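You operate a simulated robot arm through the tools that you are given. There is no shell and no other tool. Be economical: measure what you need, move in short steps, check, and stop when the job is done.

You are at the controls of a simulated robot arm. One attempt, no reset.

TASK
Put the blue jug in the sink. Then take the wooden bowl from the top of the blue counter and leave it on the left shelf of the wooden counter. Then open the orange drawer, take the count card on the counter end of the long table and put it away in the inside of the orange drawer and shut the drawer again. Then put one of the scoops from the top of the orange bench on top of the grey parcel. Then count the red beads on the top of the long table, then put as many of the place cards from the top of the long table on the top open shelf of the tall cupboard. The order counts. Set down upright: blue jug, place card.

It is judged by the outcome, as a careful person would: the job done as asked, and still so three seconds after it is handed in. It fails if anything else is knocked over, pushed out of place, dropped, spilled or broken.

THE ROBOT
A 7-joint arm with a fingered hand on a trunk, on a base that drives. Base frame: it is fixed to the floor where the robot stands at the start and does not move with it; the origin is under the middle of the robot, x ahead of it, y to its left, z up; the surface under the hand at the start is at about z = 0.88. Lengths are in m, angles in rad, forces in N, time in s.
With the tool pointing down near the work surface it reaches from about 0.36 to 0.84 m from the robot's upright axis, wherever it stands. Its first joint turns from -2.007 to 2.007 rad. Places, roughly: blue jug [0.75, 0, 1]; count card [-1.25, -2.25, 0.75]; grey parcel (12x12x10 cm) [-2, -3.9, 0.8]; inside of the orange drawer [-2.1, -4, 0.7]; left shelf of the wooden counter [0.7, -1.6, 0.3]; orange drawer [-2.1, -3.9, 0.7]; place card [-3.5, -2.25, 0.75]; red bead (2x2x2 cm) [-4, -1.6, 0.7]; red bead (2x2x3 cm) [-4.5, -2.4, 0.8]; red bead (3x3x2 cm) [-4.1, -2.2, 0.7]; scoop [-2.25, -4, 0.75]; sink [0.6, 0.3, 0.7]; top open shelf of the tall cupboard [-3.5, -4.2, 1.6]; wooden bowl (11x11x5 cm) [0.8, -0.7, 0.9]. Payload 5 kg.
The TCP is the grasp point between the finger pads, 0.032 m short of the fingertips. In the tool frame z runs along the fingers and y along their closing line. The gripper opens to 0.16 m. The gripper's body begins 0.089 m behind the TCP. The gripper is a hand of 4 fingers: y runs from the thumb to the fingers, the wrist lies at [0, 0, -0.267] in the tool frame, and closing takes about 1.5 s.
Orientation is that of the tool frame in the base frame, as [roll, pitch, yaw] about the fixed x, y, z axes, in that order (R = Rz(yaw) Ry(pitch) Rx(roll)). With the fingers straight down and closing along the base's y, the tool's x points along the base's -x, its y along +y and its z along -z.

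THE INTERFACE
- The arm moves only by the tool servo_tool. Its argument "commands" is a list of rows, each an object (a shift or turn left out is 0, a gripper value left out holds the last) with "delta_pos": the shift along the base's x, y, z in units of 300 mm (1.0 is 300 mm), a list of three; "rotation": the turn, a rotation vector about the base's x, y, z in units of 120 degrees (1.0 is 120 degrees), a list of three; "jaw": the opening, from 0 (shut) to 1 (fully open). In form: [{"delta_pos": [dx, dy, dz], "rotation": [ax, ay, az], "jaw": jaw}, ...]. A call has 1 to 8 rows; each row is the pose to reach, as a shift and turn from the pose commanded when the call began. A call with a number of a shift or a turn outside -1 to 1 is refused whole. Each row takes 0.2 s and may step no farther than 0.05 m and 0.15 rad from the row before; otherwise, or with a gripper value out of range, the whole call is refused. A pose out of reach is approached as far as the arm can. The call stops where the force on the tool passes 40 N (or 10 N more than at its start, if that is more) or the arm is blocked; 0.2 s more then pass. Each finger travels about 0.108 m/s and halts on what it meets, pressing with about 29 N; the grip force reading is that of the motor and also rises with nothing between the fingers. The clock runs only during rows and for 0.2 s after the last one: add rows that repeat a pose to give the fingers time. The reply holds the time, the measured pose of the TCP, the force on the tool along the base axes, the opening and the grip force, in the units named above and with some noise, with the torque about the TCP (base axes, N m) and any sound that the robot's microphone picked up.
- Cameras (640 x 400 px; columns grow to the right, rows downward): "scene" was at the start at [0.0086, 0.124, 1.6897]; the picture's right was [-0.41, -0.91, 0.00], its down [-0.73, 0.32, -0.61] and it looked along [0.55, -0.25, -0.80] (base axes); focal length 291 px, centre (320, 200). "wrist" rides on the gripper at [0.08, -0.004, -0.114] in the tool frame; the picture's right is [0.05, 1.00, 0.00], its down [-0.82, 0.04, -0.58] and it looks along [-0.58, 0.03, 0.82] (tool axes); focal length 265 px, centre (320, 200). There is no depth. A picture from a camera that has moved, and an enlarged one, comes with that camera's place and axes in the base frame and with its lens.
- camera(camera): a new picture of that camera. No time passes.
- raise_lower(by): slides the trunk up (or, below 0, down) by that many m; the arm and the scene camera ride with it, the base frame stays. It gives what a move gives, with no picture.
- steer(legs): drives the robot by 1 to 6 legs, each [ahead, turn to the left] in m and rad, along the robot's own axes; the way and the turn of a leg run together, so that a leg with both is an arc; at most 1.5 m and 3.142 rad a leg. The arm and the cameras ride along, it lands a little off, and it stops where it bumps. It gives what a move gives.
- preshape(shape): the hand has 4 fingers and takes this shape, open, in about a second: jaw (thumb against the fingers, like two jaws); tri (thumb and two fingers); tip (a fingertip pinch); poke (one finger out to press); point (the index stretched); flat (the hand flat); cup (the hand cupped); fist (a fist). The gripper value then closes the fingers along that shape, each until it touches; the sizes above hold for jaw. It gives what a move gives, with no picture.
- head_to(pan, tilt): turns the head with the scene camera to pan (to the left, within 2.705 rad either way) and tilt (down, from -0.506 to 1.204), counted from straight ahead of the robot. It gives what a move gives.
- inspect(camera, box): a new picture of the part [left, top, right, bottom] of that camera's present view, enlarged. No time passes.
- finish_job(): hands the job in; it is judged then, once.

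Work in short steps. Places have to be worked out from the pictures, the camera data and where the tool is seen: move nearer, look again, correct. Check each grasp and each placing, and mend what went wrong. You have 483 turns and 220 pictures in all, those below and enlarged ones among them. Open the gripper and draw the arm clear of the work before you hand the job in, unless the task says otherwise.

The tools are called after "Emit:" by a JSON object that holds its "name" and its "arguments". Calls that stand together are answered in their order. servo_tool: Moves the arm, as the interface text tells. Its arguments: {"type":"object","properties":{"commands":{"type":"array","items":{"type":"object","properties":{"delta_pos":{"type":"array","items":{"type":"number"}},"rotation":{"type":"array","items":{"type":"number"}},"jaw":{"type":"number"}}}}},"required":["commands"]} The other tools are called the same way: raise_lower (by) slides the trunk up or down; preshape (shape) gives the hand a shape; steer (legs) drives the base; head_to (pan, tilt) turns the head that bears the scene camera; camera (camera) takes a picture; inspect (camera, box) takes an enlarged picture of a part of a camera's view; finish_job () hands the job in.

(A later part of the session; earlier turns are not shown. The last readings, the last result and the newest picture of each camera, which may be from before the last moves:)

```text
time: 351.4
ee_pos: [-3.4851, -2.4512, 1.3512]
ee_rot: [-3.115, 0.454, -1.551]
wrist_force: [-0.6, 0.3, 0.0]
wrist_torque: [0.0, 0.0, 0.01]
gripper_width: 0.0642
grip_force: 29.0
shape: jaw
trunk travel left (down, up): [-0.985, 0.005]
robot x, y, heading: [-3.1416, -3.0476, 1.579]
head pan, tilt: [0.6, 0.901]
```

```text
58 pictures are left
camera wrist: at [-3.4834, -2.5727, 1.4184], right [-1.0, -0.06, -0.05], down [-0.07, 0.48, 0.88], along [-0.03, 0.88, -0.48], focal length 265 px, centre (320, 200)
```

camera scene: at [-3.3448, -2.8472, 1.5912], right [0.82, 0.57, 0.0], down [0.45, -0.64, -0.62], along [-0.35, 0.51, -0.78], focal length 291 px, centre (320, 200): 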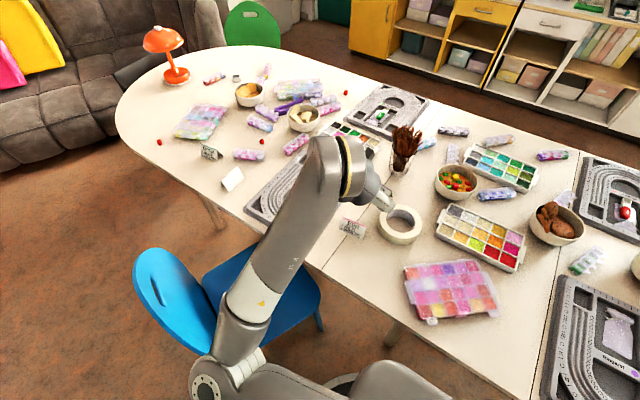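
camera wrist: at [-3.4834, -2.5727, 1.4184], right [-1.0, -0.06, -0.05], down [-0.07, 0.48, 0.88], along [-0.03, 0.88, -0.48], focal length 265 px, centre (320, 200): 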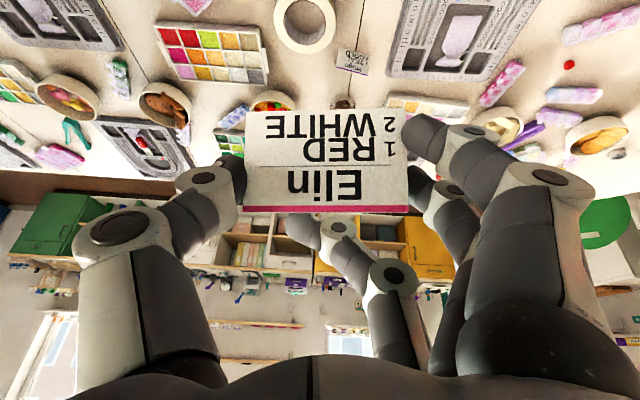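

Held well. I centre the arm in front of the body, then drive to the cupboard.

Emit:
{"name": "servo_tool", "arguments": {"commands": [{"delta_pos": [0.13, -0.03, 0]}, {"delta_pos": [0.26, -0.06, 0]}, {"delta_pos": [0.39, -0.09, 0]}, {"delta_pos": [0.52, -0.12, 0]}, {"delta_pos": [0.65, -0.15, 0.05]}, {"delta_pos": [0.78, -0.18, 0.1]}, {"delta_pos": [0.9, -0.2, 0.15]}]}}

Emit:
{"name": "steer", "arguments": {"legs": [[0, 2.23], [0.33, 0], [0, 0.9]]}}

Emit:
{"name": "head_to", "arguments": {"pan": 0.0, "tilt": 0.15}}

Emit:
{"name": "camera", "arguments": {"camera": "scene"}}

Emit:
{"name": "camera", "arguments": {"camera": "wrist"}}

```text
time: 353.0
ee_pos: [-3.2146, -2.5114, 1.3944]
ee_rot: [-3.116, 0.455, -1.55]
wrist_force: [0.7, -0.3, -0.1]
wrist_torque: [-0.02, 0.05, 0.01]
gripper_width: 0.0642
grip_force: 29.1
shape: jaw
trunk travel left (down, up): [-0.985, 0.005]
robot x, y, heading: [-3.1464, -3.045, 1.579]
head pan, tilt: [0.6, 0.901]
```

```text
time: 362.6
ee_pos: [-3.3919, -3.7777, 1.3947]
ee_rot: [-3.114, 0.457, 1.504]
wrist_force: [0.4, 0.6, 0.4]
wrist_torque: [0.0, 0.04, 0.01]
gripper_width: 0.064
grip_force: 29.1
shape: jaw
trunk travel left (down, up): [-0.985, 0.005]
robot x, y, heading: [-3.4196, -3.2375, -1.653]
head pan, tilt: [0.6, 0.901]
```

```text
time: 363.7
ee_pos: [-3.3916, -3.7758, 1.3955]
ee_rot: [-3.116, 0.455, 1.505]
wrist_force: [-0.7, -0.8, -0.7]
wrist_torque: [0.02, -0.03, 0.0]
gripper_width: 0.064
grip_force: 29.5
shape: jaw
trunk travel left (down, up): [-0.985, 0.005]
robot x, y, heading: [-3.4201, -3.2389, -1.652]
head pan, tilt: [0.0, 0.15]
```

```text
57 pictures are left
camera scene: at [-3.2631, -3.2851, 1.9174], right [-1.0, 0.08, 0.0], down [0.01, 0.15, -0.99], along [-0.08, -0.99, -0.15], focal length 291 px, centre (320, 200)
```

scene: 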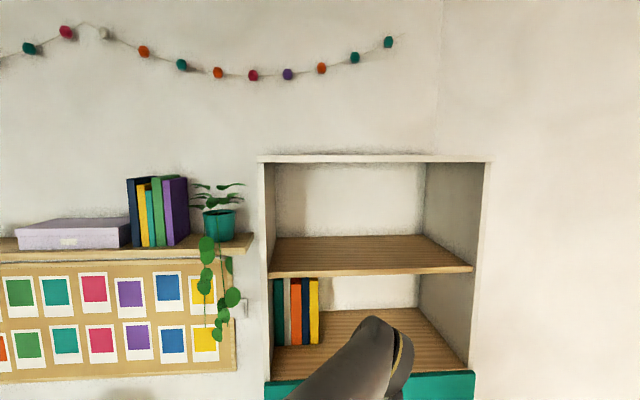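

```text
56 pictures are left
camera wrist: at [-3.3861, -3.6536, 1.4622], right [1.0, -0.03, -0.05], down [0.03, -0.48, 0.88], along [-0.05, -0.88, -0.48], focal length 265 px, centre (320, 200)
```

wrist: 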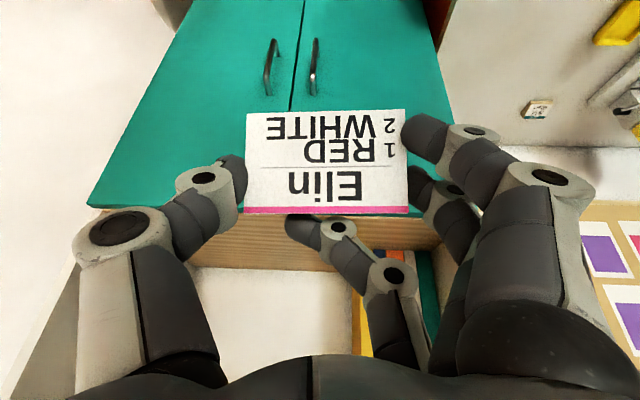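

The upper compartment is visible: board ≈1.61, opening x −3.2…−3.72, top ≈1.9. I raise the card in front of it, aiming at x≈−3.6.

Emit:
{"name": "servo_tool", "arguments": {"commands": [{"delta_pos": [-0.08, 0, 0.13], "rotation": [0, 0, 0.0315]}, {"delta_pos": [-0.16, 0, 0.26], "rotation": [0, 0, 0.0315]}, {"delta_pos": [-0.24, 0, 0.38], "rotation": [0, 0, 0.0315]}, {"delta_pos": [-0.34, 0, 0.5], "rotation": [0, 0, 0.0315]}, {"delta_pos": [-0.44, 0, 0.62], "rotation": [0, 0, 0.0315]}, {"delta_pos": [-0.54, 0, 0.74], "rotation": [0, 0, 0.0315]}, {"delta_pos": [-0.62, 0, 0.87], "rotation": [0, 0, 0.0315]}, {"delta_pos": [-0.68, 0, 1.0], "rotation": [0, 0, 0.0315]}]}}

Emit:
{"name": "camera", "arguments": {"camera": "wrist"}}

Emit:
{"name": "camera", "arguments": {"camera": "scene"}}

```text
time: 365.5
ee_pos: [-3.5987, -3.7764, 1.6936]
ee_rot: [-3.118, 0.456, 1.57]
wrist_force: [-0.1, 0.4, 0.4]
wrist_torque: [0.0, -0.02, 0.01]
gripper_width: 0.0637
grip_force: 28.6
shape: jaw
trunk travel left (down, up): [-0.985, 0.005]
robot x, y, heading: [-3.4183, -3.2355, -1.647]
head pan, tilt: [0.0, 0.15]
```

```text
55 pictures are left
camera wrist: at [-3.6006, -3.6525, 1.7618], right [1.0, 0.03, -0.04], down [0.06, -0.48, 0.88], along [0.01, -0.88, -0.48], focal length 265 px, centre (320, 200)
```

wrist: 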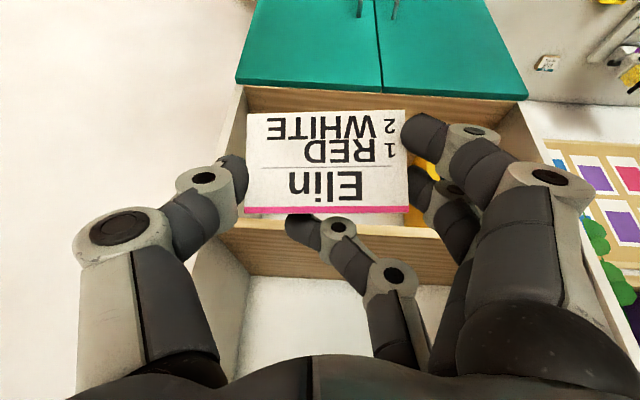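

```text
54 pictures are left
camera scene: at [-3.2658, -3.2844, 1.9176], right [-1.0, 0.08, 0.0], down [0.01, 0.15, -0.99], along [-0.08, -0.99, -0.15], focal length 291 px, centre (320, 200)
```

scene: 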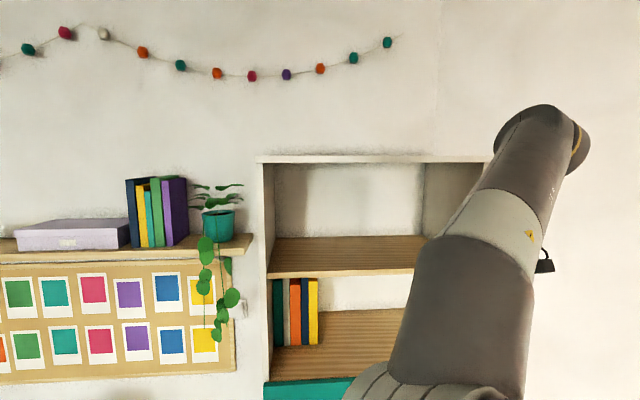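

The board's front edge is near y≈−4.0 to −4.03. I shift 2.4 cm away from the side panel, rise 1 cm and go forward to just before the edge.

Emit:
{"name": "servo_tool", "arguments": {"commands": [{"delta_pos": [0.04, -0.1, 0.04]}, {"delta_pos": [0.08, -0.22, 0.05]}, {"delta_pos": [0.08, -0.36, 0.05]}, {"delta_pos": [0.08, -0.5, 0.05]}, {"delta_pos": [0.08, -0.64, 0.05]}, {"delta_pos": [0.08, -0.7, 0.05]}, {"delta_pos": [0.08, -0.7, 0.05]}]}}

Emit:
{"name": "camera", "arguments": {"camera": "wrist"}}

Emit:
{"name": "camera", "arguments": {"camera": "scene"}}

```text
time: 367.1
ee_pos: [-3.5821, -3.9393, 1.6995]
ee_rot: [-3.116, 0.458, 1.568]
wrist_force: [-0.7, -0.2, -0.1]
wrist_torque: [0.03, -0.08, 0.03]
gripper_width: 0.0635
grip_force: 28.9
shape: jaw
out of reach, approached as far as the arm can: row 5, 6, 7
trunk travel left (down, up): [-0.985, 0.005]
robot x, y, heading: [-3.4188, -3.2389, -1.651]
head pan, tilt: [0.0, 0.15]
```

```text
53 pictures are left
camera wrist: at [-3.5842, -3.8162, 1.767], right [1.0, 0.03, -0.04], down [0.06, -0.48, 0.88], along [0.01, -0.88, -0.48], focal length 265 px, centre (320, 200)
```

wrist: 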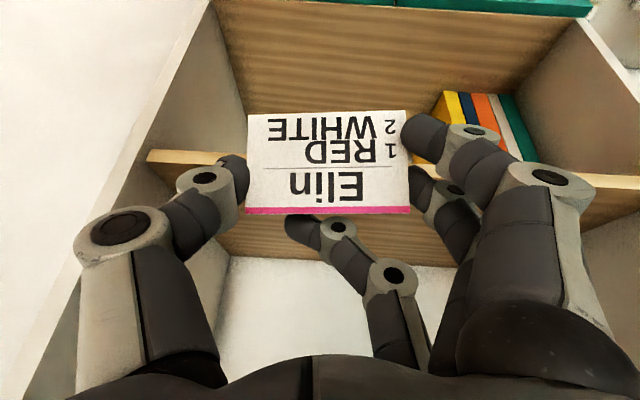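

```text
52 pictures are left
camera scene: at [-3.2657, -3.2851, 1.9176], right [-1.0, 0.08, 0.0], down [0.01, 0.15, -0.99], along [-0.08, -0.99, -0.15], focal length 291 px, centre (320, 200)
```

scene: 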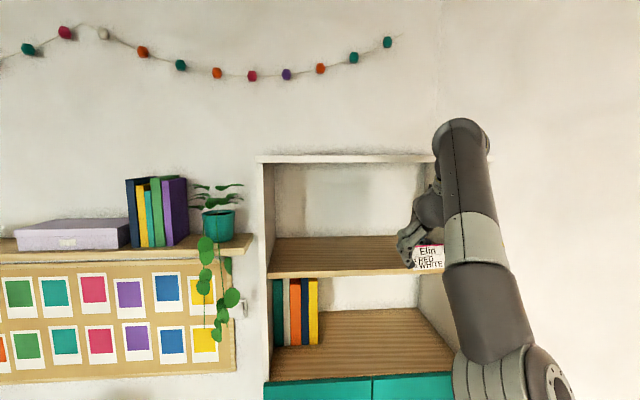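

The board front is at y≈−4.05 and the arm is at full stretch, so I drive 0.14 m ahead to bring the card over the board.

Emit:
{"name": "steer", "arguments": {"legs": [[0.14, 0]]}}

Emit:
{"name": "camera", "arguments": {"camera": "wrist"}}

Emit:
{"name": "inspect", "arguments": {"camera": "scene", "box": [360, 120, 560, 320]}}

```text
time: 368.5
ee_pos: [-3.5904, -4.0817, 1.6993]
ee_rot: [-3.116, 0.456, 1.568]
wrist_force: [-0.4, -0.3, 0.1]
wrist_torque: [0.05, -0.01, 0.01]
gripper_width: 0.0636
grip_force: 29.3
shape: jaw
trunk travel left (down, up): [-0.985, 0.005]
robot x, y, heading: [-3.4279, -3.3815, -1.653]
head pan, tilt: [0.0, 0.15]
```

```text
51 pictures are left
camera wrist: at [-3.5935, -3.9594, 1.7665], right [1.0, 0.03, -0.05], down [0.06, -0.48, 0.88], along [0.01, -0.88, -0.48], focal length 265 px, centre (320, 200)
```

wrist: 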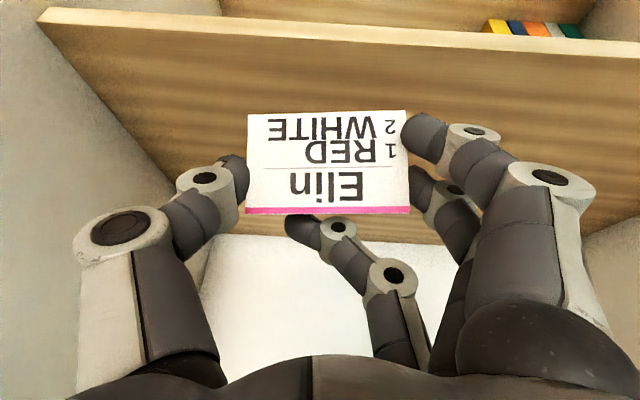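

```text
2.00 times, centred on (460, 220) of scene
camera zoom: at [-3.2747, -3.4286, 1.9174], right [-1.0, 0.08, 0.0], down [0.01, 0.15, -0.99], along [-0.08, -0.99, -0.15], focal length 583 px, centre (40, 160)
```

zoom: 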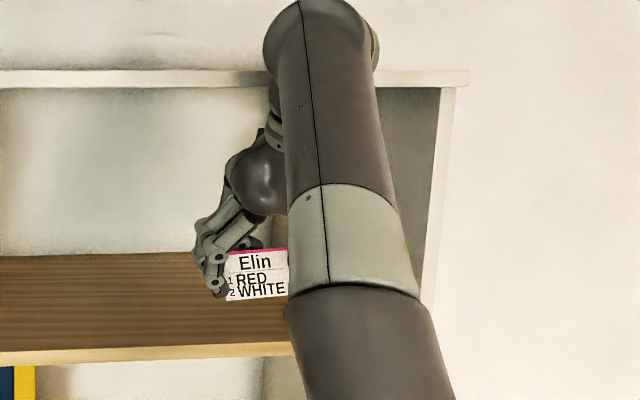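

Card is over the board, about 2 cm behind the front edge. I lower slowly, going 1.5 cm deeper.

Emit:
{"name": "servo_tool", "arguments": {"commands": [{"delta_pos": [0.01, -0.02, -0.03]}, {"delta_pos": [0.02, -0.04, -0.06]}, {"delta_pos": [0.02, -0.05, -0.09]}, {"delta_pos": [0.02, -0.05, -0.11]}, {"delta_pos": [0.02, -0.05, -0.125]}, {"delta_pos": [0.02, -0.05, -0.14]}, {"delta_pos": [0.02, -0.05, -0.155]}, {"delta_pos": [0.02, -0.05, -0.17]}]}}

Emit:
{"name": "camera", "arguments": {"camera": "wrist"}}

```text
time: 370.3
ee_pos: [-3.5868, -4.0918, 1.6791]
ee_rot: [-3.111, 0.472, 1.572]
wrist_force: [0.4, 0.4, -0.7]
wrist_torque: [0.0, 0.01, -0.01]
gripper_width: 0.0636
grip_force: 28.9
shape: jaw
out of reach, approached as far as the arm can: row 3, 4, 5, 6, 7, 8
trunk travel left (down, up): [-0.985, 0.005]
robot x, y, heading: [-3.4284, -3.3801, -1.65]
head pan, tilt: [0.0, 0.15]
```

```text
49 pictures are left
camera wrist: at [-3.5886, -3.9672, 1.7448], right [1.0, 0.03, -0.05], down [0.06, -0.46, 0.88], along [0.01, -0.89, -0.46], focal length 265 px, centre (320, 200)
```

wrist: 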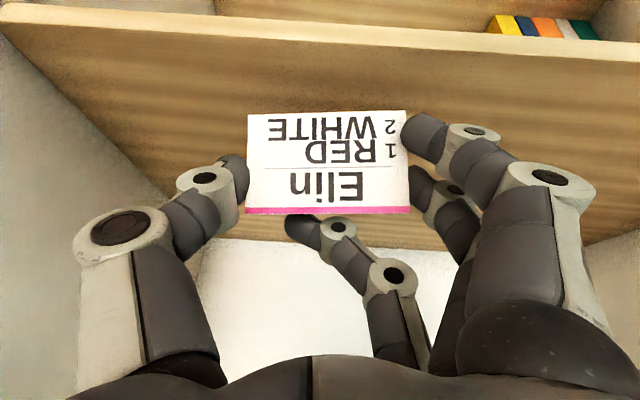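

The arm can't go lower in this posture, so I lower with the trunk by small amounts.

Emit:
{"name": "raise_lower", "arguments": {"by": -0.018}}

Emit:
{"name": "camera", "arguments": {"camera": "wrist"}}

```text
time: 370.9
ee_pos: [-3.5895, -4.0912, 1.6589]
ee_rot: [-3.114, 0.471, 1.571]
wrist_force: [0.8, 0.2, -1.2]
wrist_torque: [-0.05, -0.02, -0.04]
gripper_width: 0.0635
grip_force: 28.8
shape: jaw
trunk travel left (down, up): [-0.967, 0.023]
robot x, y, heading: [-3.4266, -3.3779, -1.652]
head pan, tilt: [0.0, 0.15]
```

```text
48 pictures are left
camera wrist: at [-3.5906, -3.967, 1.7257], right [1.0, 0.03, -0.05], down [0.06, -0.46, 0.88], along [0.01, -0.88, -0.47], focal length 265 px, centre (320, 200)
```

wrist: 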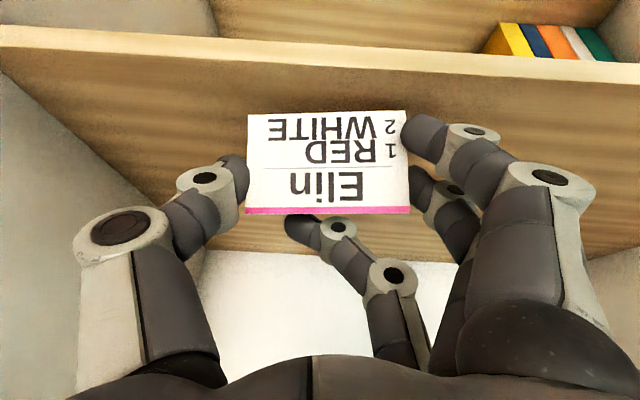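

Still free. I lower 8 mm more, then small steps.

Emit:
{"name": "raise_lower", "arguments": {"by": -0.008}}

Emit:
{"name": "raise_lower", "arguments": {"by": -0.004}}

Emit:
{"name": "camera", "arguments": {"camera": "wrist"}}

```text
time: 371.5
ee_pos: [-3.5886, -4.0925, 1.6507]
ee_rot: [-3.113, 0.471, 1.57]
wrist_force: [-0.2, 0.6, -0.6]
wrist_torque: [0.01, -0.03, 0.01]
gripper_width: 0.0637
grip_force: 28.7
shape: jaw
trunk travel left (down, up): [-0.959, 0.031]
robot x, y, heading: [-3.4317, -3.3812, -1.654]
head pan, tilt: [0.0, 0.15]
```

```text
time: 372.0
ee_pos: [-3.5884, -4.0933, 1.6494]
ee_rot: [-3.116, 0.472, 1.569]
wrist_force: [-0.9, -1.6, 10.3]
wrist_torque: [0.13, -0.38, -0.06]
gripper_width: 0.0635
grip_force: 28.9
shape: jaw
trunk travel left (down, up): [-0.955, 0.035]
robot x, y, heading: [-3.4272, -3.3794, -1.65]
head pan, tilt: [0.0, 0.15]
```

```text
47 pictures are left
camera wrist: at [-3.591, -3.9691, 1.7134], right [1.0, 0.03, -0.05], down [0.06, -0.46, 0.88], along [0.01, -0.89, -0.47], focal length 265 px, centre (320, 200)
```

wrist: 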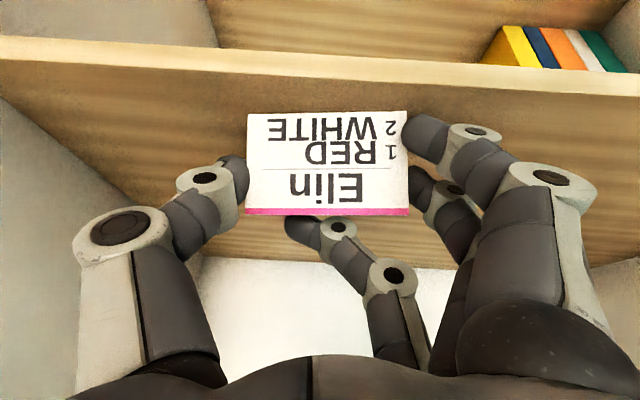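

Contact. I open gently in steps.

Emit:
{"name": "servo_tool", "arguments": {"commands": [{"jaw": 0.5}, {"jaw": 0.6}, {"jaw": 0.7}, {"jaw": 0.8}, {"jaw": 0.8}]}}

Emit:
{"name": "camera", "arguments": {"camera": "wrist"}}

```text
time: 373.2
ee_pos: [-3.5895, -4.0942, 1.6483]
ee_rot: [-3.113, 0.471, 1.571]
wrist_force: [-7.8, 2.8, 23.5]
wrist_torque: [0.54, -1.0, 0.3]
gripper_width: 0.1229
grip_force: 0.0
shape: jaw
trunk travel left (down, up): [-0.955, 0.035]
robot x, y, heading: [-3.4279, -3.3781, -1.649]
head pan, tilt: [0.0, 0.15]
```

```text
46 pictures are left
camera wrist: at [-3.5912, -3.969, 1.7131], right [1.0, 0.03, -0.05], down [0.06, -0.47, 0.88], along [0.01, -0.88, -0.47], focal length 265 px, centre (320, 200)
```

wrist: 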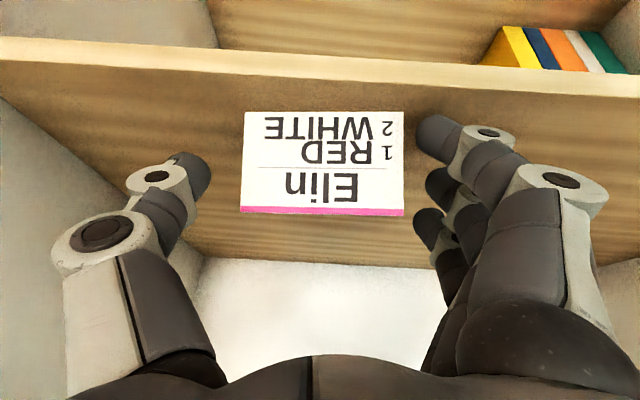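

Card stands free. I raise the trunk 3 cm, then back the base away.

Emit:
{"name": "raise_lower", "arguments": {"by": 0.034}}

Emit:
{"name": "servo_tool", "arguments": {"commands": [{"delta_pos": [0, 0.03, 0.05]}, {"delta_pos": [0, 0.08, 0.1]}, {"delta_pos": [0, 0.15, 0.13]}, {"delta_pos": [0, 0.25, 0.13]}]}}

Emit:
{"name": "steer", "arguments": {"legs": [[-0.2, 0]]}}

Emit:
{"name": "camera", "arguments": {"camera": "wrist"}}

```text
time: 374.0
ee_pos: [-3.591, -4.0897, 1.6797]
ee_rot: [-3.116, 0.47, 1.569]
wrist_force: [-0.4, -0.4, -0.2]
wrist_torque: [-0.02, 0.01, 0.03]
gripper_width: 0.1278
grip_force: 0.0
shape: jaw
trunk travel left (down, up): [-0.989, 0.001]
robot x, y, heading: [-3.4318, -3.3797, -1.651]
head pan, tilt: [0.0, 0.15]
```

```text
time: 375.0
ee_pos: [-3.5908, -4.0566, 1.7201]
ee_rot: [-3.114, 0.451, 1.57]
wrist_force: [0.6, 0.0, 0.0]
wrist_torque: [0.0, 0.04, -0.04]
gripper_width: 0.1276
grip_force: 0.0
shape: jaw
out of reach, approached as far as the arm can: row 3, 4
trunk travel left (down, up): [-0.989, 0.001]
robot x, y, heading: [-3.4309, -3.3778, -1.65]
head pan, tilt: [0.0, 0.15]
```

```text
time: 376.6
ee_pos: [-3.5761, -3.8551, 1.7208]
ee_rot: [-3.119, 0.452, 1.571]
wrist_force: [0.3, 0.8, 0.7]
wrist_torque: [-0.01, 0.02, 0.03]
gripper_width: 0.1278
grip_force: 0.1
shape: jaw
trunk travel left (down, up): [-0.989, 0.001]
robot x, y, heading: [-3.4136, -3.1782, -1.65]
head pan, tilt: [0.0, 0.15]
```

```text
45 pictures are left
camera wrist: at [-3.5783, -3.7322, 1.7885], right [1.0, 0.04, -0.04], down [0.06, -0.48, 0.88], along [0.01, -0.88, -0.48], focal length 265 px, centre (320, 200)
```

wrist: 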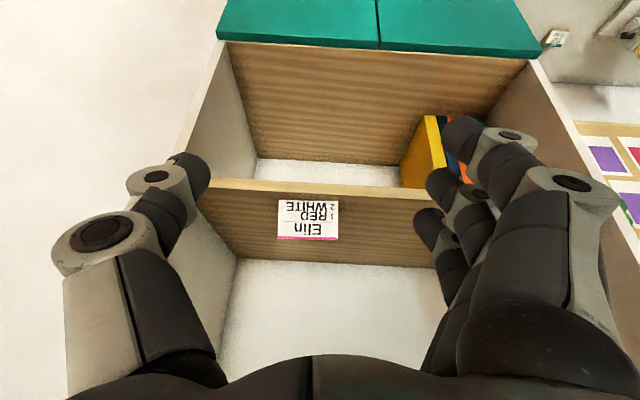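

Elin stands on the top shelf. Next Hugo at (−3.57, −2.13): I return to the table, a bit closer this time.

Emit:
{"name": "steer", "arguments": {"legs": [[0, 2.55], [0.43, 0], [0, 0.67]]}}

Emit:
{"name": "servo_tool", "arguments": {"commands": [{"delta_pos": [0, 0, -0.13]}, {"delta_pos": [0, 0, -0.26]}, {"delta_pos": [0, 0, -0.4]}, {"delta_pos": [0, 0, -0.54]}, {"delta_pos": [0, 0, -0.68]}, {"delta_pos": [0, 0, -0.82]}, {"delta_pos": [0, 0, -0.96]}]}}

Emit:
{"name": "raise_lower", "arguments": {"by": -0.26}}

Emit:
{"name": "camera", "arguments": {"camera": "wrist"}}

```text
time: 387.0
ee_pos: [-3.0233, -2.1598, 1.7197]
ee_rot: [-3.114, 0.451, -1.51]
wrist_force: [-0.2, -0.7, -0.2]
wrist_torque: [0.01, -0.04, -0.03]
gripper_width: 0.1279
grip_force: 0.0
shape: jaw
trunk travel left (down, up): [-0.989, 0.001]
robot x, y, heading: [-3.1443, -2.8459, 1.554]
head pan, tilt: [0.0, 0.15]
```

```text
time: 388.6
ee_pos: [-2.9885, -2.0239, 1.5496]
ee_rot: [-3.117, 0.446, -1.509]
wrist_force: [1.2, -0.1, 0.1]
wrist_torque: [-0.03, -0.02, -0.01]
gripper_width: 0.1277
grip_force: 0.0
shape: jaw
out of reach, approached as far as the arm can: row 1, 2, 3, 4, 5, 6, 7
trunk travel left (down, up): [-0.989, 0.001]
robot x, y, heading: [-3.142, -2.8498, 1.554]
head pan, tilt: [0.0, 0.15]
```

```text
time: 391.3
ee_pos: [-2.9904, -2.0251, 1.2922]
ee_rot: [-3.12, 0.449, -1.51]
wrist_force: [-0.2, -0.7, 0.5]
wrist_torque: [0.01, 0.0, -0.01]
gripper_width: 0.1278
grip_force: 0.0
shape: jaw
trunk travel left (down, up): [-0.729, 0.261]
robot x, y, heading: [-3.1436, -2.8475, 1.555]
head pan, tilt: [0.0, 0.15]
```

```text
44 pictures are left
camera wrist: at [-2.9817, -2.1461, 1.3607], right [-0.99, -0.1, -0.04], down [-0.09, 0.48, 0.87], along [-0.06, 0.87, -0.49], focal length 265 px, centre (320, 200)
```

wrist: 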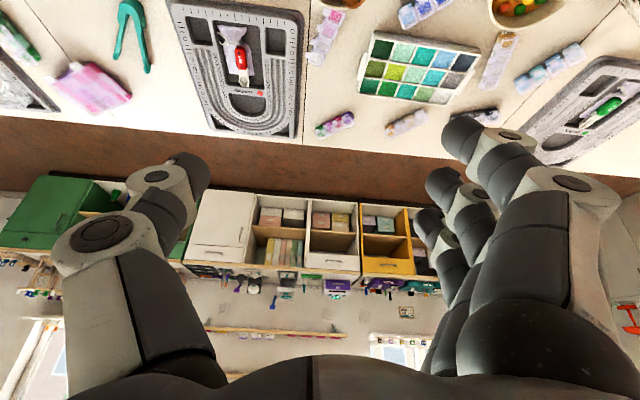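

I bring the hand across toward Hugo, first drawing back, then left.

Emit:
{"name": "servo_tool", "arguments": {"commands": [{"delta_pos": [-0.06, -0.12, 0]}, {"delta_pos": [-0.12, -0.24, 0]}, {"delta_pos": [-0.2, -0.36, 0]}, {"delta_pos": [-0.28, -0.48, 0]}, {"delta_pos": [-0.36, -0.6, 0]}, {"delta_pos": [-0.46, -0.7, -0.03]}, {"delta_pos": [-0.58, -0.78, -0.06]}, {"delta_pos": [-0.7, -0.85, -0.1]}]}}

Emit:
{"name": "servo_tool", "arguments": {"commands": [{"delta_pos": [-0.12, 0.02, -0.05], "rotation": [0, 0, -0.01]}, {"delta_pos": [-0.25, 0.04, -0.1], "rotation": [0, 0, -0.03]}, {"delta_pos": [-0.38, 0.06, -0.15], "rotation": [0, 0, -0.03]}, {"delta_pos": [-0.51, 0.08, -0.2], "rotation": [0, 0, -0.03]}, {"delta_pos": [-0.64, 0.1, -0.25], "rotation": [0, 0, -0.03]}, {"delta_pos": [-0.77, 0.12, -0.3], "rotation": [0, 0, -0.03]}, {"delta_pos": [-0.9, 0.14, -0.35], "rotation": [0, 0, -0.03]}]}}

Emit:
{"name": "camera", "arguments": {"camera": "wrist"}}

```text
time: 393.1
ee_pos: [-3.1949, -2.0904, 1.3994]
ee_rot: [-3.118, 0.442, -1.51]
wrist_force: [-0.7, 0.7, -0.3]
wrist_torque: [0.03, -0.08, -0.01]
gripper_width: 0.1282
grip_force: 0.0
shape: jaw
out of reach, approached as far as the arm can: row 1, 2, 3, 4, 5, 6, 7, 8
trunk travel left (down, up): [-0.729, 0.261]
robot x, y, heading: [-3.1435, -2.8421, 1.551]
head pan, tilt: [0.0, 0.15]
```

```text
time: 394.7
ee_pos: [-3.4408, -2.0692, 1.2834]
ee_rot: [-3.117, 0.446, -1.574]
wrist_force: [0.8, 0.7, 0.2]
wrist_torque: [-0.02, -0.05, -0.03]
gripper_width: 0.1278
grip_force: 0.0
shape: jaw
out of reach, approached as far as the arm can: row 4, 5, 6, 7
trunk travel left (down, up): [-0.729, 0.261]
robot x, y, heading: [-3.1468, -2.8482, 1.554]
head pan, tilt: [0.0, 0.15]
```

```text
43 pictures are left
camera wrist: at [-3.4407, -2.1898, 1.3506], right [-1.0, -0.03, -0.04], down [-0.05, 0.49, 0.87], along [-0.01, 0.87, -0.49], focal length 265 px, centre (320, 200)
```

wrist: 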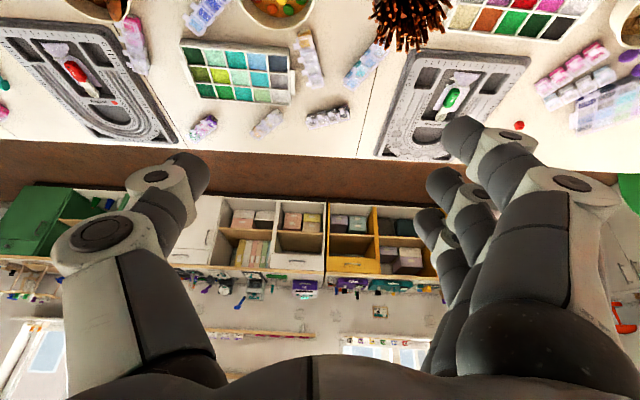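

I continue toward the pre-grasp above Hugo.

Emit:
{"name": "servo_tool", "arguments": {"commands": [{"delta_pos": [-0.05, -0.07, -0.12]}, {"delta_pos": [-0.1, -0.14, -0.24]}, {"delta_pos": [-0.16, -0.21, -0.36]}, {"delta_pos": [-0.22, -0.28, -0.48]}, {"delta_pos": [-0.28, -0.35, -0.6]}, {"delta_pos": [-0.34, -0.42, -0.72]}, {"delta_pos": [-0.4, -0.48, -0.84]}, {"delta_pos": [-0.42, -0.5, -0.96]}]}}

Emit:
{"name": "head_to", "arguments": {"pan": 0.3, "tilt": 0.8}}

Emit:
{"name": "camera", "arguments": {"camera": "scene"}}

```text
time: 396.5
ee_pos: [-3.6065, -2.0968, 1.1218]
ee_rot: [-3.117, 0.444, -1.574]
wrist_force: [0.4, 0.4, 1.1]
wrist_torque: [-0.04, 0.08, 0.06]
gripper_width: 0.1279
grip_force: 0.0
shape: jaw
out of reach, approached as far as the arm can: row 1, 2, 3, 4, 5, 6, 7, 8
trunk travel left (down, up): [-0.729, 0.261]
robot x, y, heading: [-3.1459, -2.8459, 1.55]
head pan, tilt: [0.0, 0.15]
```

```text
time: 397.5
ee_pos: [-3.608, -2.0969, 1.1206]
ee_rot: [-3.117, 0.442, -1.573]
wrist_force: [-0.5, -0.3, -0.1]
wrist_torque: [0.03, 0.01, 0.0]
gripper_width: 0.1284
grip_force: 0.1
shape: jaw
trunk travel left (down, up): [-0.729, 0.261]
robot x, y, heading: [-3.1468, -2.8416, 1.555]
head pan, tilt: [0.3, 0.799]
```

```text
42 pictures are left
camera scene: at [-3.3248, -2.8279, 1.6031], right [0.96, 0.28, 0.0], down [0.2, -0.69, -0.7], along [-0.19, 0.67, -0.72], focal length 291 px, centre (320, 200)
```

scene: 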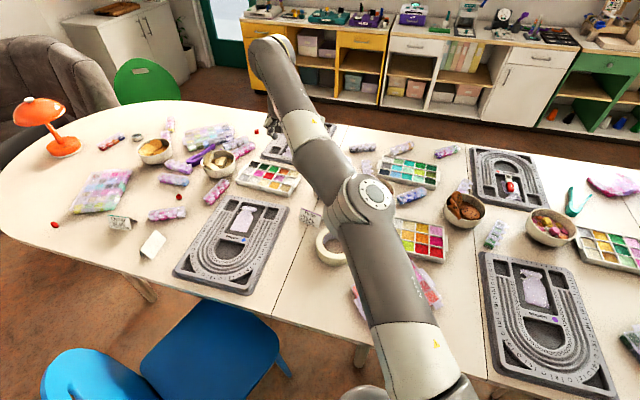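

Arm posture is fine but at its limit; I use base and trunk instead: back 0.12 m and down 0.15 m.

Emit:
{"name": "steer", "arguments": {"legs": [[-0.12, 0]]}}

Emit:
{"name": "raise_lower", "arguments": {"by": -0.15}}

Emit:
{"name": "camera", "arguments": {"camera": "wrist"}}

```text
time: 398.8
ee_pos: [-3.6093, -2.2158, 1.1224]
ee_rot: [-3.116, 0.445, -1.572]
wrist_force: [-0.1, -1.0, 0.7]
wrist_torque: [0.03, -0.01, -0.01]
gripper_width: 0.1279
grip_force: 0.1
shape: jaw
trunk travel left (down, up): [-0.729, 0.261]
robot x, y, heading: [-3.1476, -2.9637, 1.557]
head pan, tilt: [0.3, 0.799]
```

```text
time: 400.5
ee_pos: [-3.6107, -2.2146, 0.9712]
ee_rot: [-3.119, 0.444, -1.572]
wrist_force: [-0.8, 1.1, -0.2]
wrist_torque: [0.02, -0.01, -0.02]
gripper_width: 0.128
grip_force: 0.0
shape: jaw
trunk travel left (down, up): [-0.579, 0.411]
robot x, y, heading: [-3.1472, -2.9649, 1.556]
head pan, tilt: [0.3, 0.799]
```

```text
41 pictures are left
camera wrist: at [-3.61, -2.3362, 1.0403], right [-1.0, -0.04, -0.04], down [-0.06, 0.49, 0.87], along [-0.01, 0.87, -0.49], focal length 265 px, centre (320, 200)
```

wrist: 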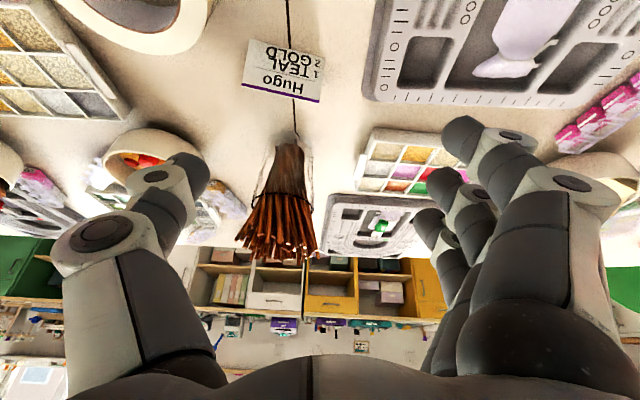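

Hugo: ridge centre (−3.561, −2.130), rotated 12.5°. I match the yaw and align.

Emit:
{"name": "servo_tool", "arguments": {"commands": [{"delta_pos": [0.05, -0.01, 0], "rotation": [0, 0, -0.052]}, {"delta_pos": [0.1, -0.02, 0], "rotation": [0, 0, -0.104]}, {"delta_pos": [0.1, -0.02, 0], "rotation": [0, 0, -0.104]}]}}

Emit:
{"name": "camera", "arguments": {"camera": "wrist"}}

```text
time: 401.3
ee_pos: [-3.5796, -2.2241, 0.9721]
ee_rot: [-3.118, 0.446, -1.788]
wrist_force: [-1.1, -0.8, 0.1]
wrist_torque: [0.06, -0.03, -0.02]
gripper_width: 0.1281
grip_force: 0.1
shape: jaw
trunk travel left (down, up): [-0.579, 0.411]
robot x, y, heading: [-3.1463, -2.9665, 1.556]
head pan, tilt: [0.3, 0.799]
```

```text
40 pictures are left
camera wrist: at [-3.6057, -2.341, 1.0413], right [-0.98, 0.18, -0.04], down [0.05, 0.49, 0.87], along [0.18, 0.85, -0.49], focal length 265 px, centre (320, 200)
```

wrist: 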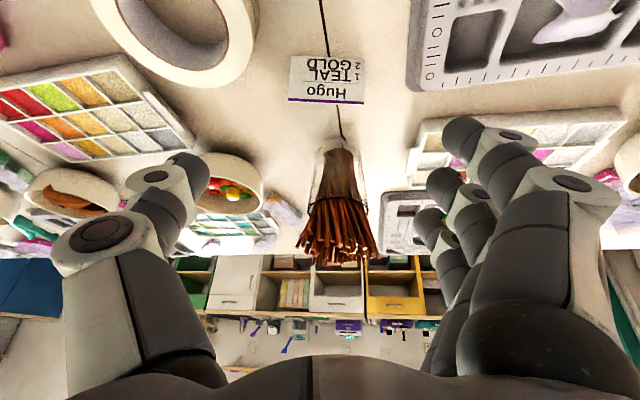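

Aligned. I descend along the tool axis to the card.

Emit:
{"name": "servo_tool", "arguments": {"commands": [{"delta_pos": [0.012, 0.06, -0.13]}, {"delta_pos": [0.024, 0.12, -0.26]}, {"delta_pos": [0.036, 0.18, -0.39]}, {"delta_pos": [0.048, 0.24, -0.51]}, {"delta_pos": [0.058, 0.29, -0.6]}, {"delta_pos": [0.058, 0.29, -0.61]}]}}

Emit:
{"name": "camera", "arguments": {"camera": "wrist"}}

```text
time: 402.7
ee_pos: [-3.5501, -2.1453, 0.7882]
ee_rot: [-3.116, 0.443, -1.788]
wrist_force: [-0.2, 0.6, 0.0]
wrist_torque: [-0.03, -0.01, 0.02]
gripper_width: 0.128
grip_force: 0.0
shape: jaw
out of reach, approached as far as the arm can: row 4, 5, 6
trunk travel left (down, up): [-0.579, 0.411]
robot x, y, heading: [-3.1472, -2.9626, 1.558]
head pan, tilt: [0.3, 0.799]
```

```text
39 pictures are left
camera wrist: at [-3.5761, -2.2631, 0.8571], right [-0.98, 0.18, -0.05], down [0.05, 0.49, 0.87], along [0.18, 0.85, -0.49], focal length 265 px, centre (320, 200)
```

wrist: 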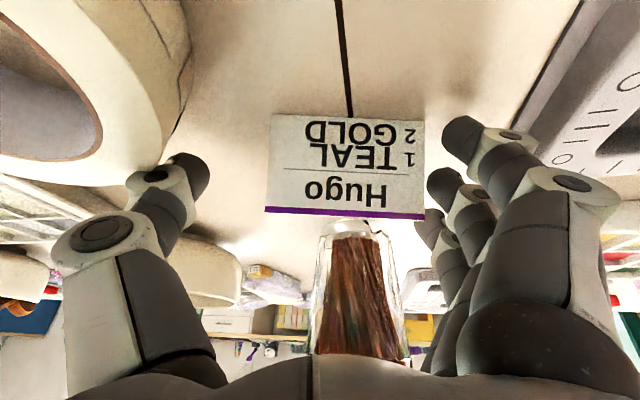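

The card sits ~1.5 cm toward the finger side; I try a small correction.

Emit:
{"name": "servo_tool", "arguments": {"commands": [{"delta_pos": [-0.025, 0.01, 0.0]}, {"delta_pos": [-0.055, 0.02, 0.0]}, {"delta_pos": [-0.055, 0.02, 0.0]}]}}

Emit:
{"name": "camera", "arguments": {"camera": "wrist"}}

```text
time: 403.5
ee_pos: [-3.5545, -2.1484, 0.7878]
ee_rot: [-3.118, 0.444, -1.788]
wrist_force: [-0.6, 1.3, 1.3]
wrist_torque: [-0.02, -0.12, 0.11]
gripper_width: 0.1282
grip_force: 0.0
shape: jaw
out of reach, approached as far as the arm can: row 1, 2, 3
trunk travel left (down, up): [-0.579, 0.411]
robot x, y, heading: [-3.1464, -2.963, 1.553]
head pan, tilt: [0.3, 0.799]
```

```text
38 pictures are left
camera wrist: at [-3.5815, -2.2668, 0.8573], right [-0.98, 0.18, -0.04], down [0.05, 0.49, 0.87], along [0.18, 0.85, -0.49], focal length 265 px, centre (320, 200)
```

wrist: 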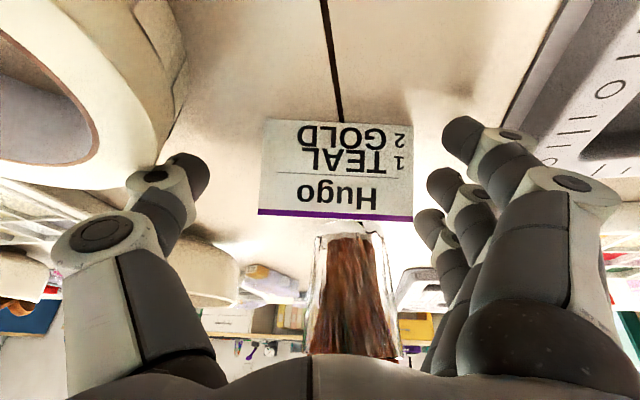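

Laterally fine now; I nudge the base 1 cm ahead and close.

Emit:
{"name": "steer", "arguments": {"legs": [[0.01, 0]]}}

Emit:
{"name": "servo_tool", "arguments": {"commands": [{"jaw": 0.65}, {"jaw": 0.55}, {"jaw": 0.48}, {"jaw": 0.4}, {"jaw": 0.4}, {"jaw": 0.4}]}}

Emit:
{"name": "camera", "arguments": {"camera": "wrist"}}

```text
time: 404.2
ee_pos: [-3.5548, -2.138, 0.7889]
ee_rot: [-3.117, 0.444, -1.788]
wrist_force: [-0.4, 0.1, 0.4]
wrist_torque: [-0.01, -0.01, 0.0]
gripper_width: 0.1278
grip_force: 0.1
shape: jaw
trunk travel left (down, up): [-0.579, 0.411]
robot x, y, heading: [-3.149, -2.9535, 1.553]
head pan, tilt: [0.3, 0.799]
```

```text
time: 405.6
ee_pos: [-3.5562, -2.1383, 0.7887]
ee_rot: [-3.118, 0.446, -1.79]
wrist_force: [1.2, -1.5, 0.3]
wrist_torque: [-0.04, 0.06, 0.01]
gripper_width: 0.0638
grip_force: 28.9
shape: jaw
trunk travel left (down, up): [-0.579, 0.411]
robot x, y, heading: [-3.1464, -2.9527, 1.557]
head pan, tilt: [0.3, 0.799]
```

```text
37 pictures are left
camera wrist: at [-3.5813, -2.2568, 0.8573], right [-0.98, 0.18, -0.04], down [0.05, 0.49, 0.87], along [0.18, 0.85, -0.49], focal length 265 px, centre (320, 200)
```

wrist: 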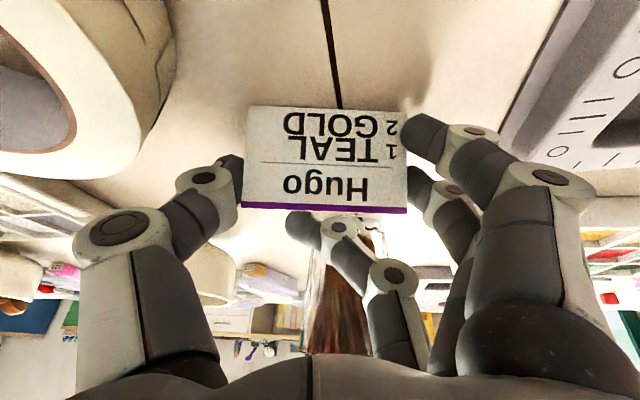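

Gripped like Elin's. I lift with the trunk.

Emit:
{"name": "raise_lower", "arguments": {"by": 0.4}}

Emit:
{"name": "servo_tool", "arguments": {"commands": [{"delta_pos": [0.1, -0.08, 0.05]}, {"delta_pos": [0.2, -0.16, 0.1]}, {"delta_pos": [0.3, -0.24, 0.15]}, {"delta_pos": [0.4, -0.32, 0.2]}, {"delta_pos": [0.5, -0.4, 0.25]}, {"delta_pos": [0.6, -0.48, 0.3]}, {"delta_pos": [0.7, -0.55, 0.36]}, {"delta_pos": [0.8, -0.6, 0.42]}]}}

Emit:
{"name": "camera", "arguments": {"camera": "wrist"}}

```text
time: 409.5
ee_pos: [-3.5551, -2.1386, 1.188]
ee_rot: [-3.117, 0.446, -1.787]
wrist_force: [0.5, -0.1, 0.3]
wrist_torque: [-0.02, 0.0, 0.0]
gripper_width: 0.0611
grip_force: 28.8
shape: jaw
trunk travel left (down, up): [-0.979, 0.011]
robot x, y, heading: [-3.146, -2.956, 1.551]
head pan, tilt: [0.3, 0.799]
```

```text
time: 411.3
ee_pos: [-3.5136, -2.1254, 1.2581]
ee_rot: [-3.113, 0.444, -1.788]
wrist_force: [-0.4, 0.1, -0.2]
wrist_torque: [-0.04, 0.0, 0.01]
gripper_width: 0.061
grip_force: 28.5
shape: jaw
out of reach, approached as far as the arm can: row 1, 2, 3, 4, 5, 6, 7, 8
trunk travel left (down, up): [-0.979, 0.011]
robot x, y, heading: [-3.1461, -2.9529, 1.554]
head pan, tilt: [0.3, 0.799]
```

```text
36 pictures are left
camera wrist: at [-3.5391, -2.2428, 1.3276], right [-0.98, 0.18, -0.05], down [0.05, 0.49, 0.87], along [0.18, 0.85, -0.49], focal length 265 px, centre (320, 200)
```

wrist: 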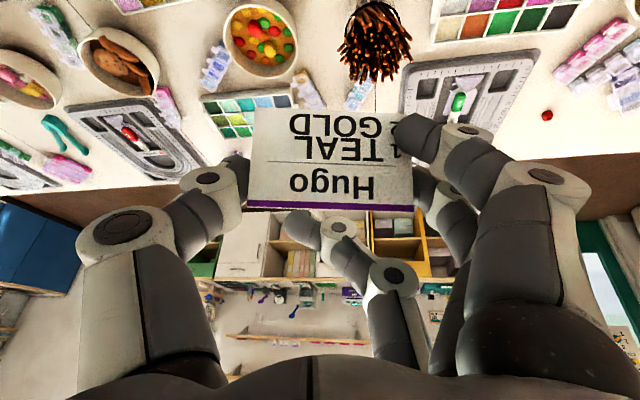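

The arm is near a joint limit here; I try moving sideways and up first with the hand yaw undone.

Emit:
{"name": "servo_tool", "arguments": {"commands": [{"delta_pos": [0.1, 0, 0.06], "rotation": [0, 0, 0.026]}, {"delta_pos": [0.2, 0, 0.12], "rotation": [0, 0, 0.052]}, {"delta_pos": [0.3, -0.02, 0.18], "rotation": [0, 0, 0.078]}, {"delta_pos": [0.42, -0.05, 0.24], "rotation": [0, 0, 0.104]}, {"delta_pos": [0.54, -0.1, 0.3], "rotation": [0, 0, 0.104]}, {"delta_pos": [0.66, -0.15, 0.36], "rotation": [0, 0, 0.104]}, {"delta_pos": [0.78, -0.2, 0.42], "rotation": [0, 0, 0.104]}, {"delta_pos": [0.9, -0.25, 0.48], "rotation": [0, 0, 0.104]}]}}

Emit:
{"name": "servo_tool", "arguments": {"commands": [{"delta_pos": [0.02, -0.1, 0.0]}, {"delta_pos": [0.04, -0.2, 0.0]}, {"delta_pos": [0.06, -0.3, 0.0]}, {"delta_pos": [0.08, -0.4, 0.0]}, {"delta_pos": [0.1, -0.5, 0.0]}, {"delta_pos": [0.12, -0.6, 0.0]}]}}

```text
time: 413.1
ee_pos: [-3.2739, -2.0877, 1.4591]
ee_rot: [-3.117, 0.44, -1.572]
wrist_force: [0.0, -0.3, 0.1]
wrist_torque: [0.01, 0.08, 0.03]
gripper_width: 0.0607
grip_force: 29.2
shape: jaw
out of reach, approached as far as the arm can: row 1, 2, 3, 4, 5, 6, 7, 8
trunk travel left (down, up): [-0.979, 0.011]
robot x, y, heading: [-3.1456, -2.9555, 1.559]
head pan, tilt: [0.3, 0.799]
```

```text
time: 414.5
ee_pos: [-3.2754, -2.1278, 1.5318]
ee_rot: [-3.115, 0.439, -1.572]
wrist_force: [-0.2, -0.9, 0.7]
wrist_torque: [0.05, 0.01, 0.0]
gripper_width: 0.061
grip_force: 28.9
shape: jaw
out of reach, approached as far as the arm can: row 1, 2, 3, 4, 5, 6
trunk travel left (down, up): [-0.979, 0.011]
robot x, y, heading: [-3.147, -2.9536, 1.555]
head pan, tilt: [0.3, 0.799]
```

The arm is fully stretched, which matches the pose used for Elin's placement, so I can reuse it. I raise to placement height and drive to the cupboard.

Emit:
{"name": "servo_tool", "arguments": {"commands": [{"delta_pos": [-0.02, -0.06, 0.1]}, {"delta_pos": [-0.04, -0.13, 0.2]}, {"delta_pos": [-0.06, -0.2, 0.3]}, {"delta_pos": [-0.08, -0.28, 0.4]}, {"delta_pos": [-0.1, -0.36, 0.5]}, {"delta_pos": [-0.1, -0.42, 0.58]}, {"delta_pos": [-0.1, -0.42, 0.58]}]}}

Emit:
{"name": "camera", "arguments": {"camera": "wrist"}}

```text
time: 416.1
ee_pos: [-3.2885, -2.2546, 1.6934]
ee_rot: [-3.118, 0.442, -1.575]
wrist_force: [2.0, 0.3, -0.8]
wrist_torque: [-0.07, 0.09, 0.06]
gripper_width: 0.0607
grip_force: 28.8
shape: jaw
out of reach, approached as far as the arm can: row 4, 5, 6, 7
trunk travel left (down, up): [-0.979, 0.011]
robot x, y, heading: [-3.1482, -2.9569, 1.554]
head pan, tilt: [0.3, 0.799]
```

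```text
35 pictures are left
camera wrist: at [-3.2874, -2.376, 1.7625], right [-1.0, -0.03, -0.04], down [-0.05, 0.49, 0.87], along [-0.01, 0.87, -0.49], focal length 265 px, centre (320, 200)
```

wrist: 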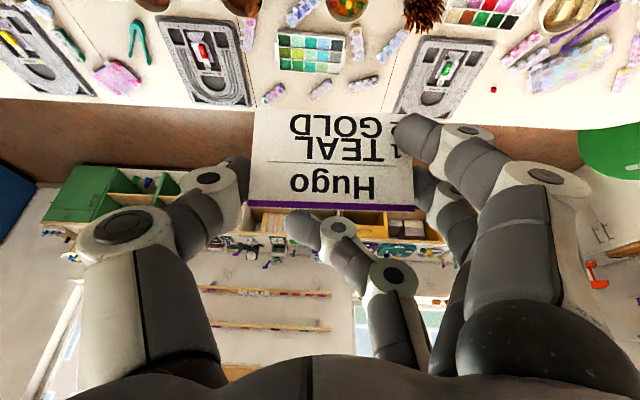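

Good. I drive to the cupboard, stopping short of it.

Emit:
{"name": "steer", "arguments": {"legs": [[0, 2.134], [0.506, 0], [0, 1.024]]}}

Emit:
{"name": "camera", "arguments": {"camera": "wrist"}}

```text
time: 426.8
ee_pos: [-3.4343, -3.9214, 1.6946]
ee_rot: [-3.118, 0.447, 1.58]
wrist_force: [-0.2, 0.6, 0.0]
wrist_torque: [0.0, -0.04, 0.0]
gripper_width: 0.0604
grip_force: 29.4
shape: jaw
trunk travel left (down, up): [-0.979, 0.011]
robot x, y, heading: [-3.5836, -3.225, -1.573]
head pan, tilt: [0.3, 0.799]
```

```text
34 pictures are left
camera wrist: at [-3.4372, -3.7998, 1.7635], right [1.0, 0.05, -0.04], down [0.06, -0.49, 0.87], along [0.02, -0.87, -0.49], focal length 265 px, centre (320, 200)
```

wrist: 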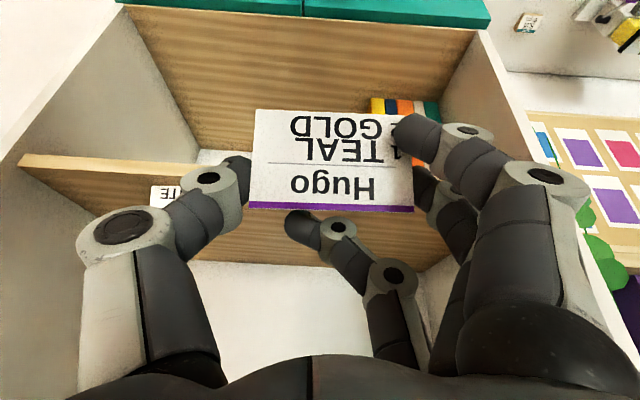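

Elin is safely to the side. I shift 1 cm to x≈−3.444 and drive 0.165 m ahead over the board.

Emit:
{"name": "servo_tool", "arguments": {"commands": [{"delta_pos": [-0.03, 0, 0.01]}, {"delta_pos": [-0.03, 0, 0.01]}]}}

Emit:
{"name": "steer", "arguments": {"legs": [[0.165, 0]]}}

Emit:
{"name": "camera", "arguments": {"camera": "wrist"}}

```text
time: 427.4
ee_pos: [-3.4416, -3.922, 1.6987]
ee_rot: [-3.116, 0.448, 1.581]
wrist_force: [0.2, -0.4, -0.3]
wrist_torque: [0.0, 0.03, -0.03]
gripper_width: 0.0606
grip_force: 28.7
shape: jaw
trunk travel left (down, up): [-0.979, 0.011]
robot x, y, heading: [-3.5902, -3.231, -1.572]
head pan, tilt: [0.3, 0.799]
```

```text
time: 428.8
ee_pos: [-3.4443, -4.0846, 1.7008]
ee_rot: [-3.118, 0.452, 1.579]
wrist_force: [0.2, -0.5, 0.9]
wrist_torque: [-0.03, -0.01, -0.02]
gripper_width: 0.0602
grip_force: 29.1
shape: jaw
trunk travel left (down, up): [-0.979, 0.011]
robot x, y, heading: [-3.5879, -3.3976, -1.581]
head pan, tilt: [0.3, 0.799]
```

```text
33 pictures are left
camera wrist: at [-3.4483, -3.9621, 1.7691], right [1.0, 0.05, -0.04], down [0.06, -0.48, 0.87], along [0.02, -0.88, -0.48], focal length 265 px, centre (320, 200)
```

wrist: 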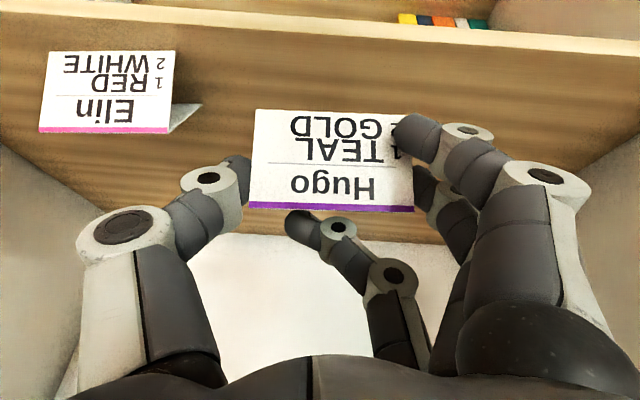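

Over the board next to Elin. I shift 1 cm away from Elin and lower with the trunk.

Emit:
{"name": "servo_tool", "arguments": {"commands": [{"delta_pos": [0.04, 0, 0]}, {"delta_pos": [0.04, 0, 0]}]}}

Emit:
{"name": "raise_lower", "arguments": {"by": -0.036}}

Emit:
{"name": "camera", "arguments": {"camera": "wrist"}}

```text
time: 429.4
ee_pos: [-3.4382, -4.085, 1.7008]
ee_rot: [-3.118, 0.451, 1.582]
wrist_force: [-0.3, -0.7, 0.2]
wrist_torque: [0.0, -0.02, -0.01]
gripper_width: 0.0604
grip_force: 28.8
shape: jaw
out of reach, approached as far as the arm can: row 1, 2
trunk travel left (down, up): [-0.979, 0.011]
robot x, y, heading: [-3.5885, -3.3953, -1.578]
head pan, tilt: [0.3, 0.799]
```

```text
time: 430.2
ee_pos: [-3.4382, -4.0883, 1.6631]
ee_rot: [-3.118, 0.45, 1.579]
wrist_force: [0.0, -0.6, 0.7]
wrist_torque: [0.02, 0.01, 0.02]
gripper_width: 0.0604
grip_force: 28.4
shape: jaw
trunk travel left (down, up): [-0.943, 0.047]
robot x, y, heading: [-3.5857, -3.3915, -1.575]
head pan, tilt: [0.3, 0.799]
```

```text
32 pictures are left
camera wrist: at [-3.4411, -3.9656, 1.7311], right [1.0, 0.05, -0.04], down [0.06, -0.48, 0.87], along [0.02, -0.87, -0.49], focal length 265 px, centre (320, 200)
```

wrist: 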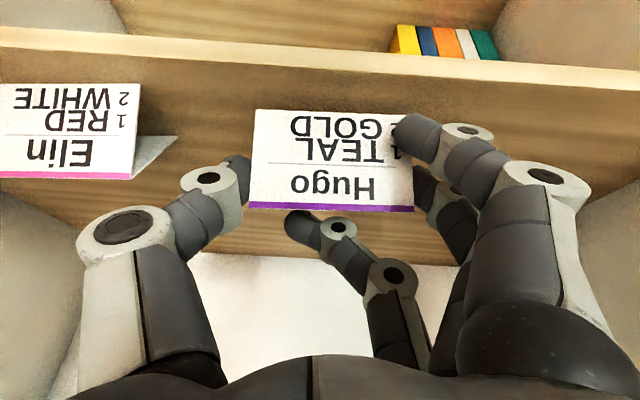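

Fine clearance to Elin. I lower the last millimetres until contact.

Emit:
{"name": "raise_lower", "arguments": {"by": -0.008}}

Emit:
{"name": "raise_lower", "arguments": {"by": -0.004}}

```text
time: 430.8
ee_pos: [-3.4375, -4.0875, 1.6552]
ee_rot: [-3.117, 0.45, 1.58]
wrist_force: [-0.3, -0.5, 0.2]
wrist_torque: [0.02, 0.03, -0.02]
gripper_width: 0.0608
grip_force: 28.7
shape: jaw
trunk travel left (down, up): [-0.935, 0.055]
robot x, y, heading: [-3.5896, -3.3946, -1.58]
head pan, tilt: [0.3, 0.799]
```

```text
time: 431.3
ee_pos: [-3.438, -4.0877, 1.653]
ee_rot: [-3.118, 0.452, 1.58]
wrist_force: [0.1, -0.4, 3.5]
wrist_torque: [0.0, -0.19, -0.02]
gripper_width: 0.0604
grip_force: 28.9
shape: jaw
trunk travel left (down, up): [-0.931, 0.059]
robot x, y, heading: [-3.5891, -3.3967, -1.584]
head pan, tilt: [0.3, 0.799]
```

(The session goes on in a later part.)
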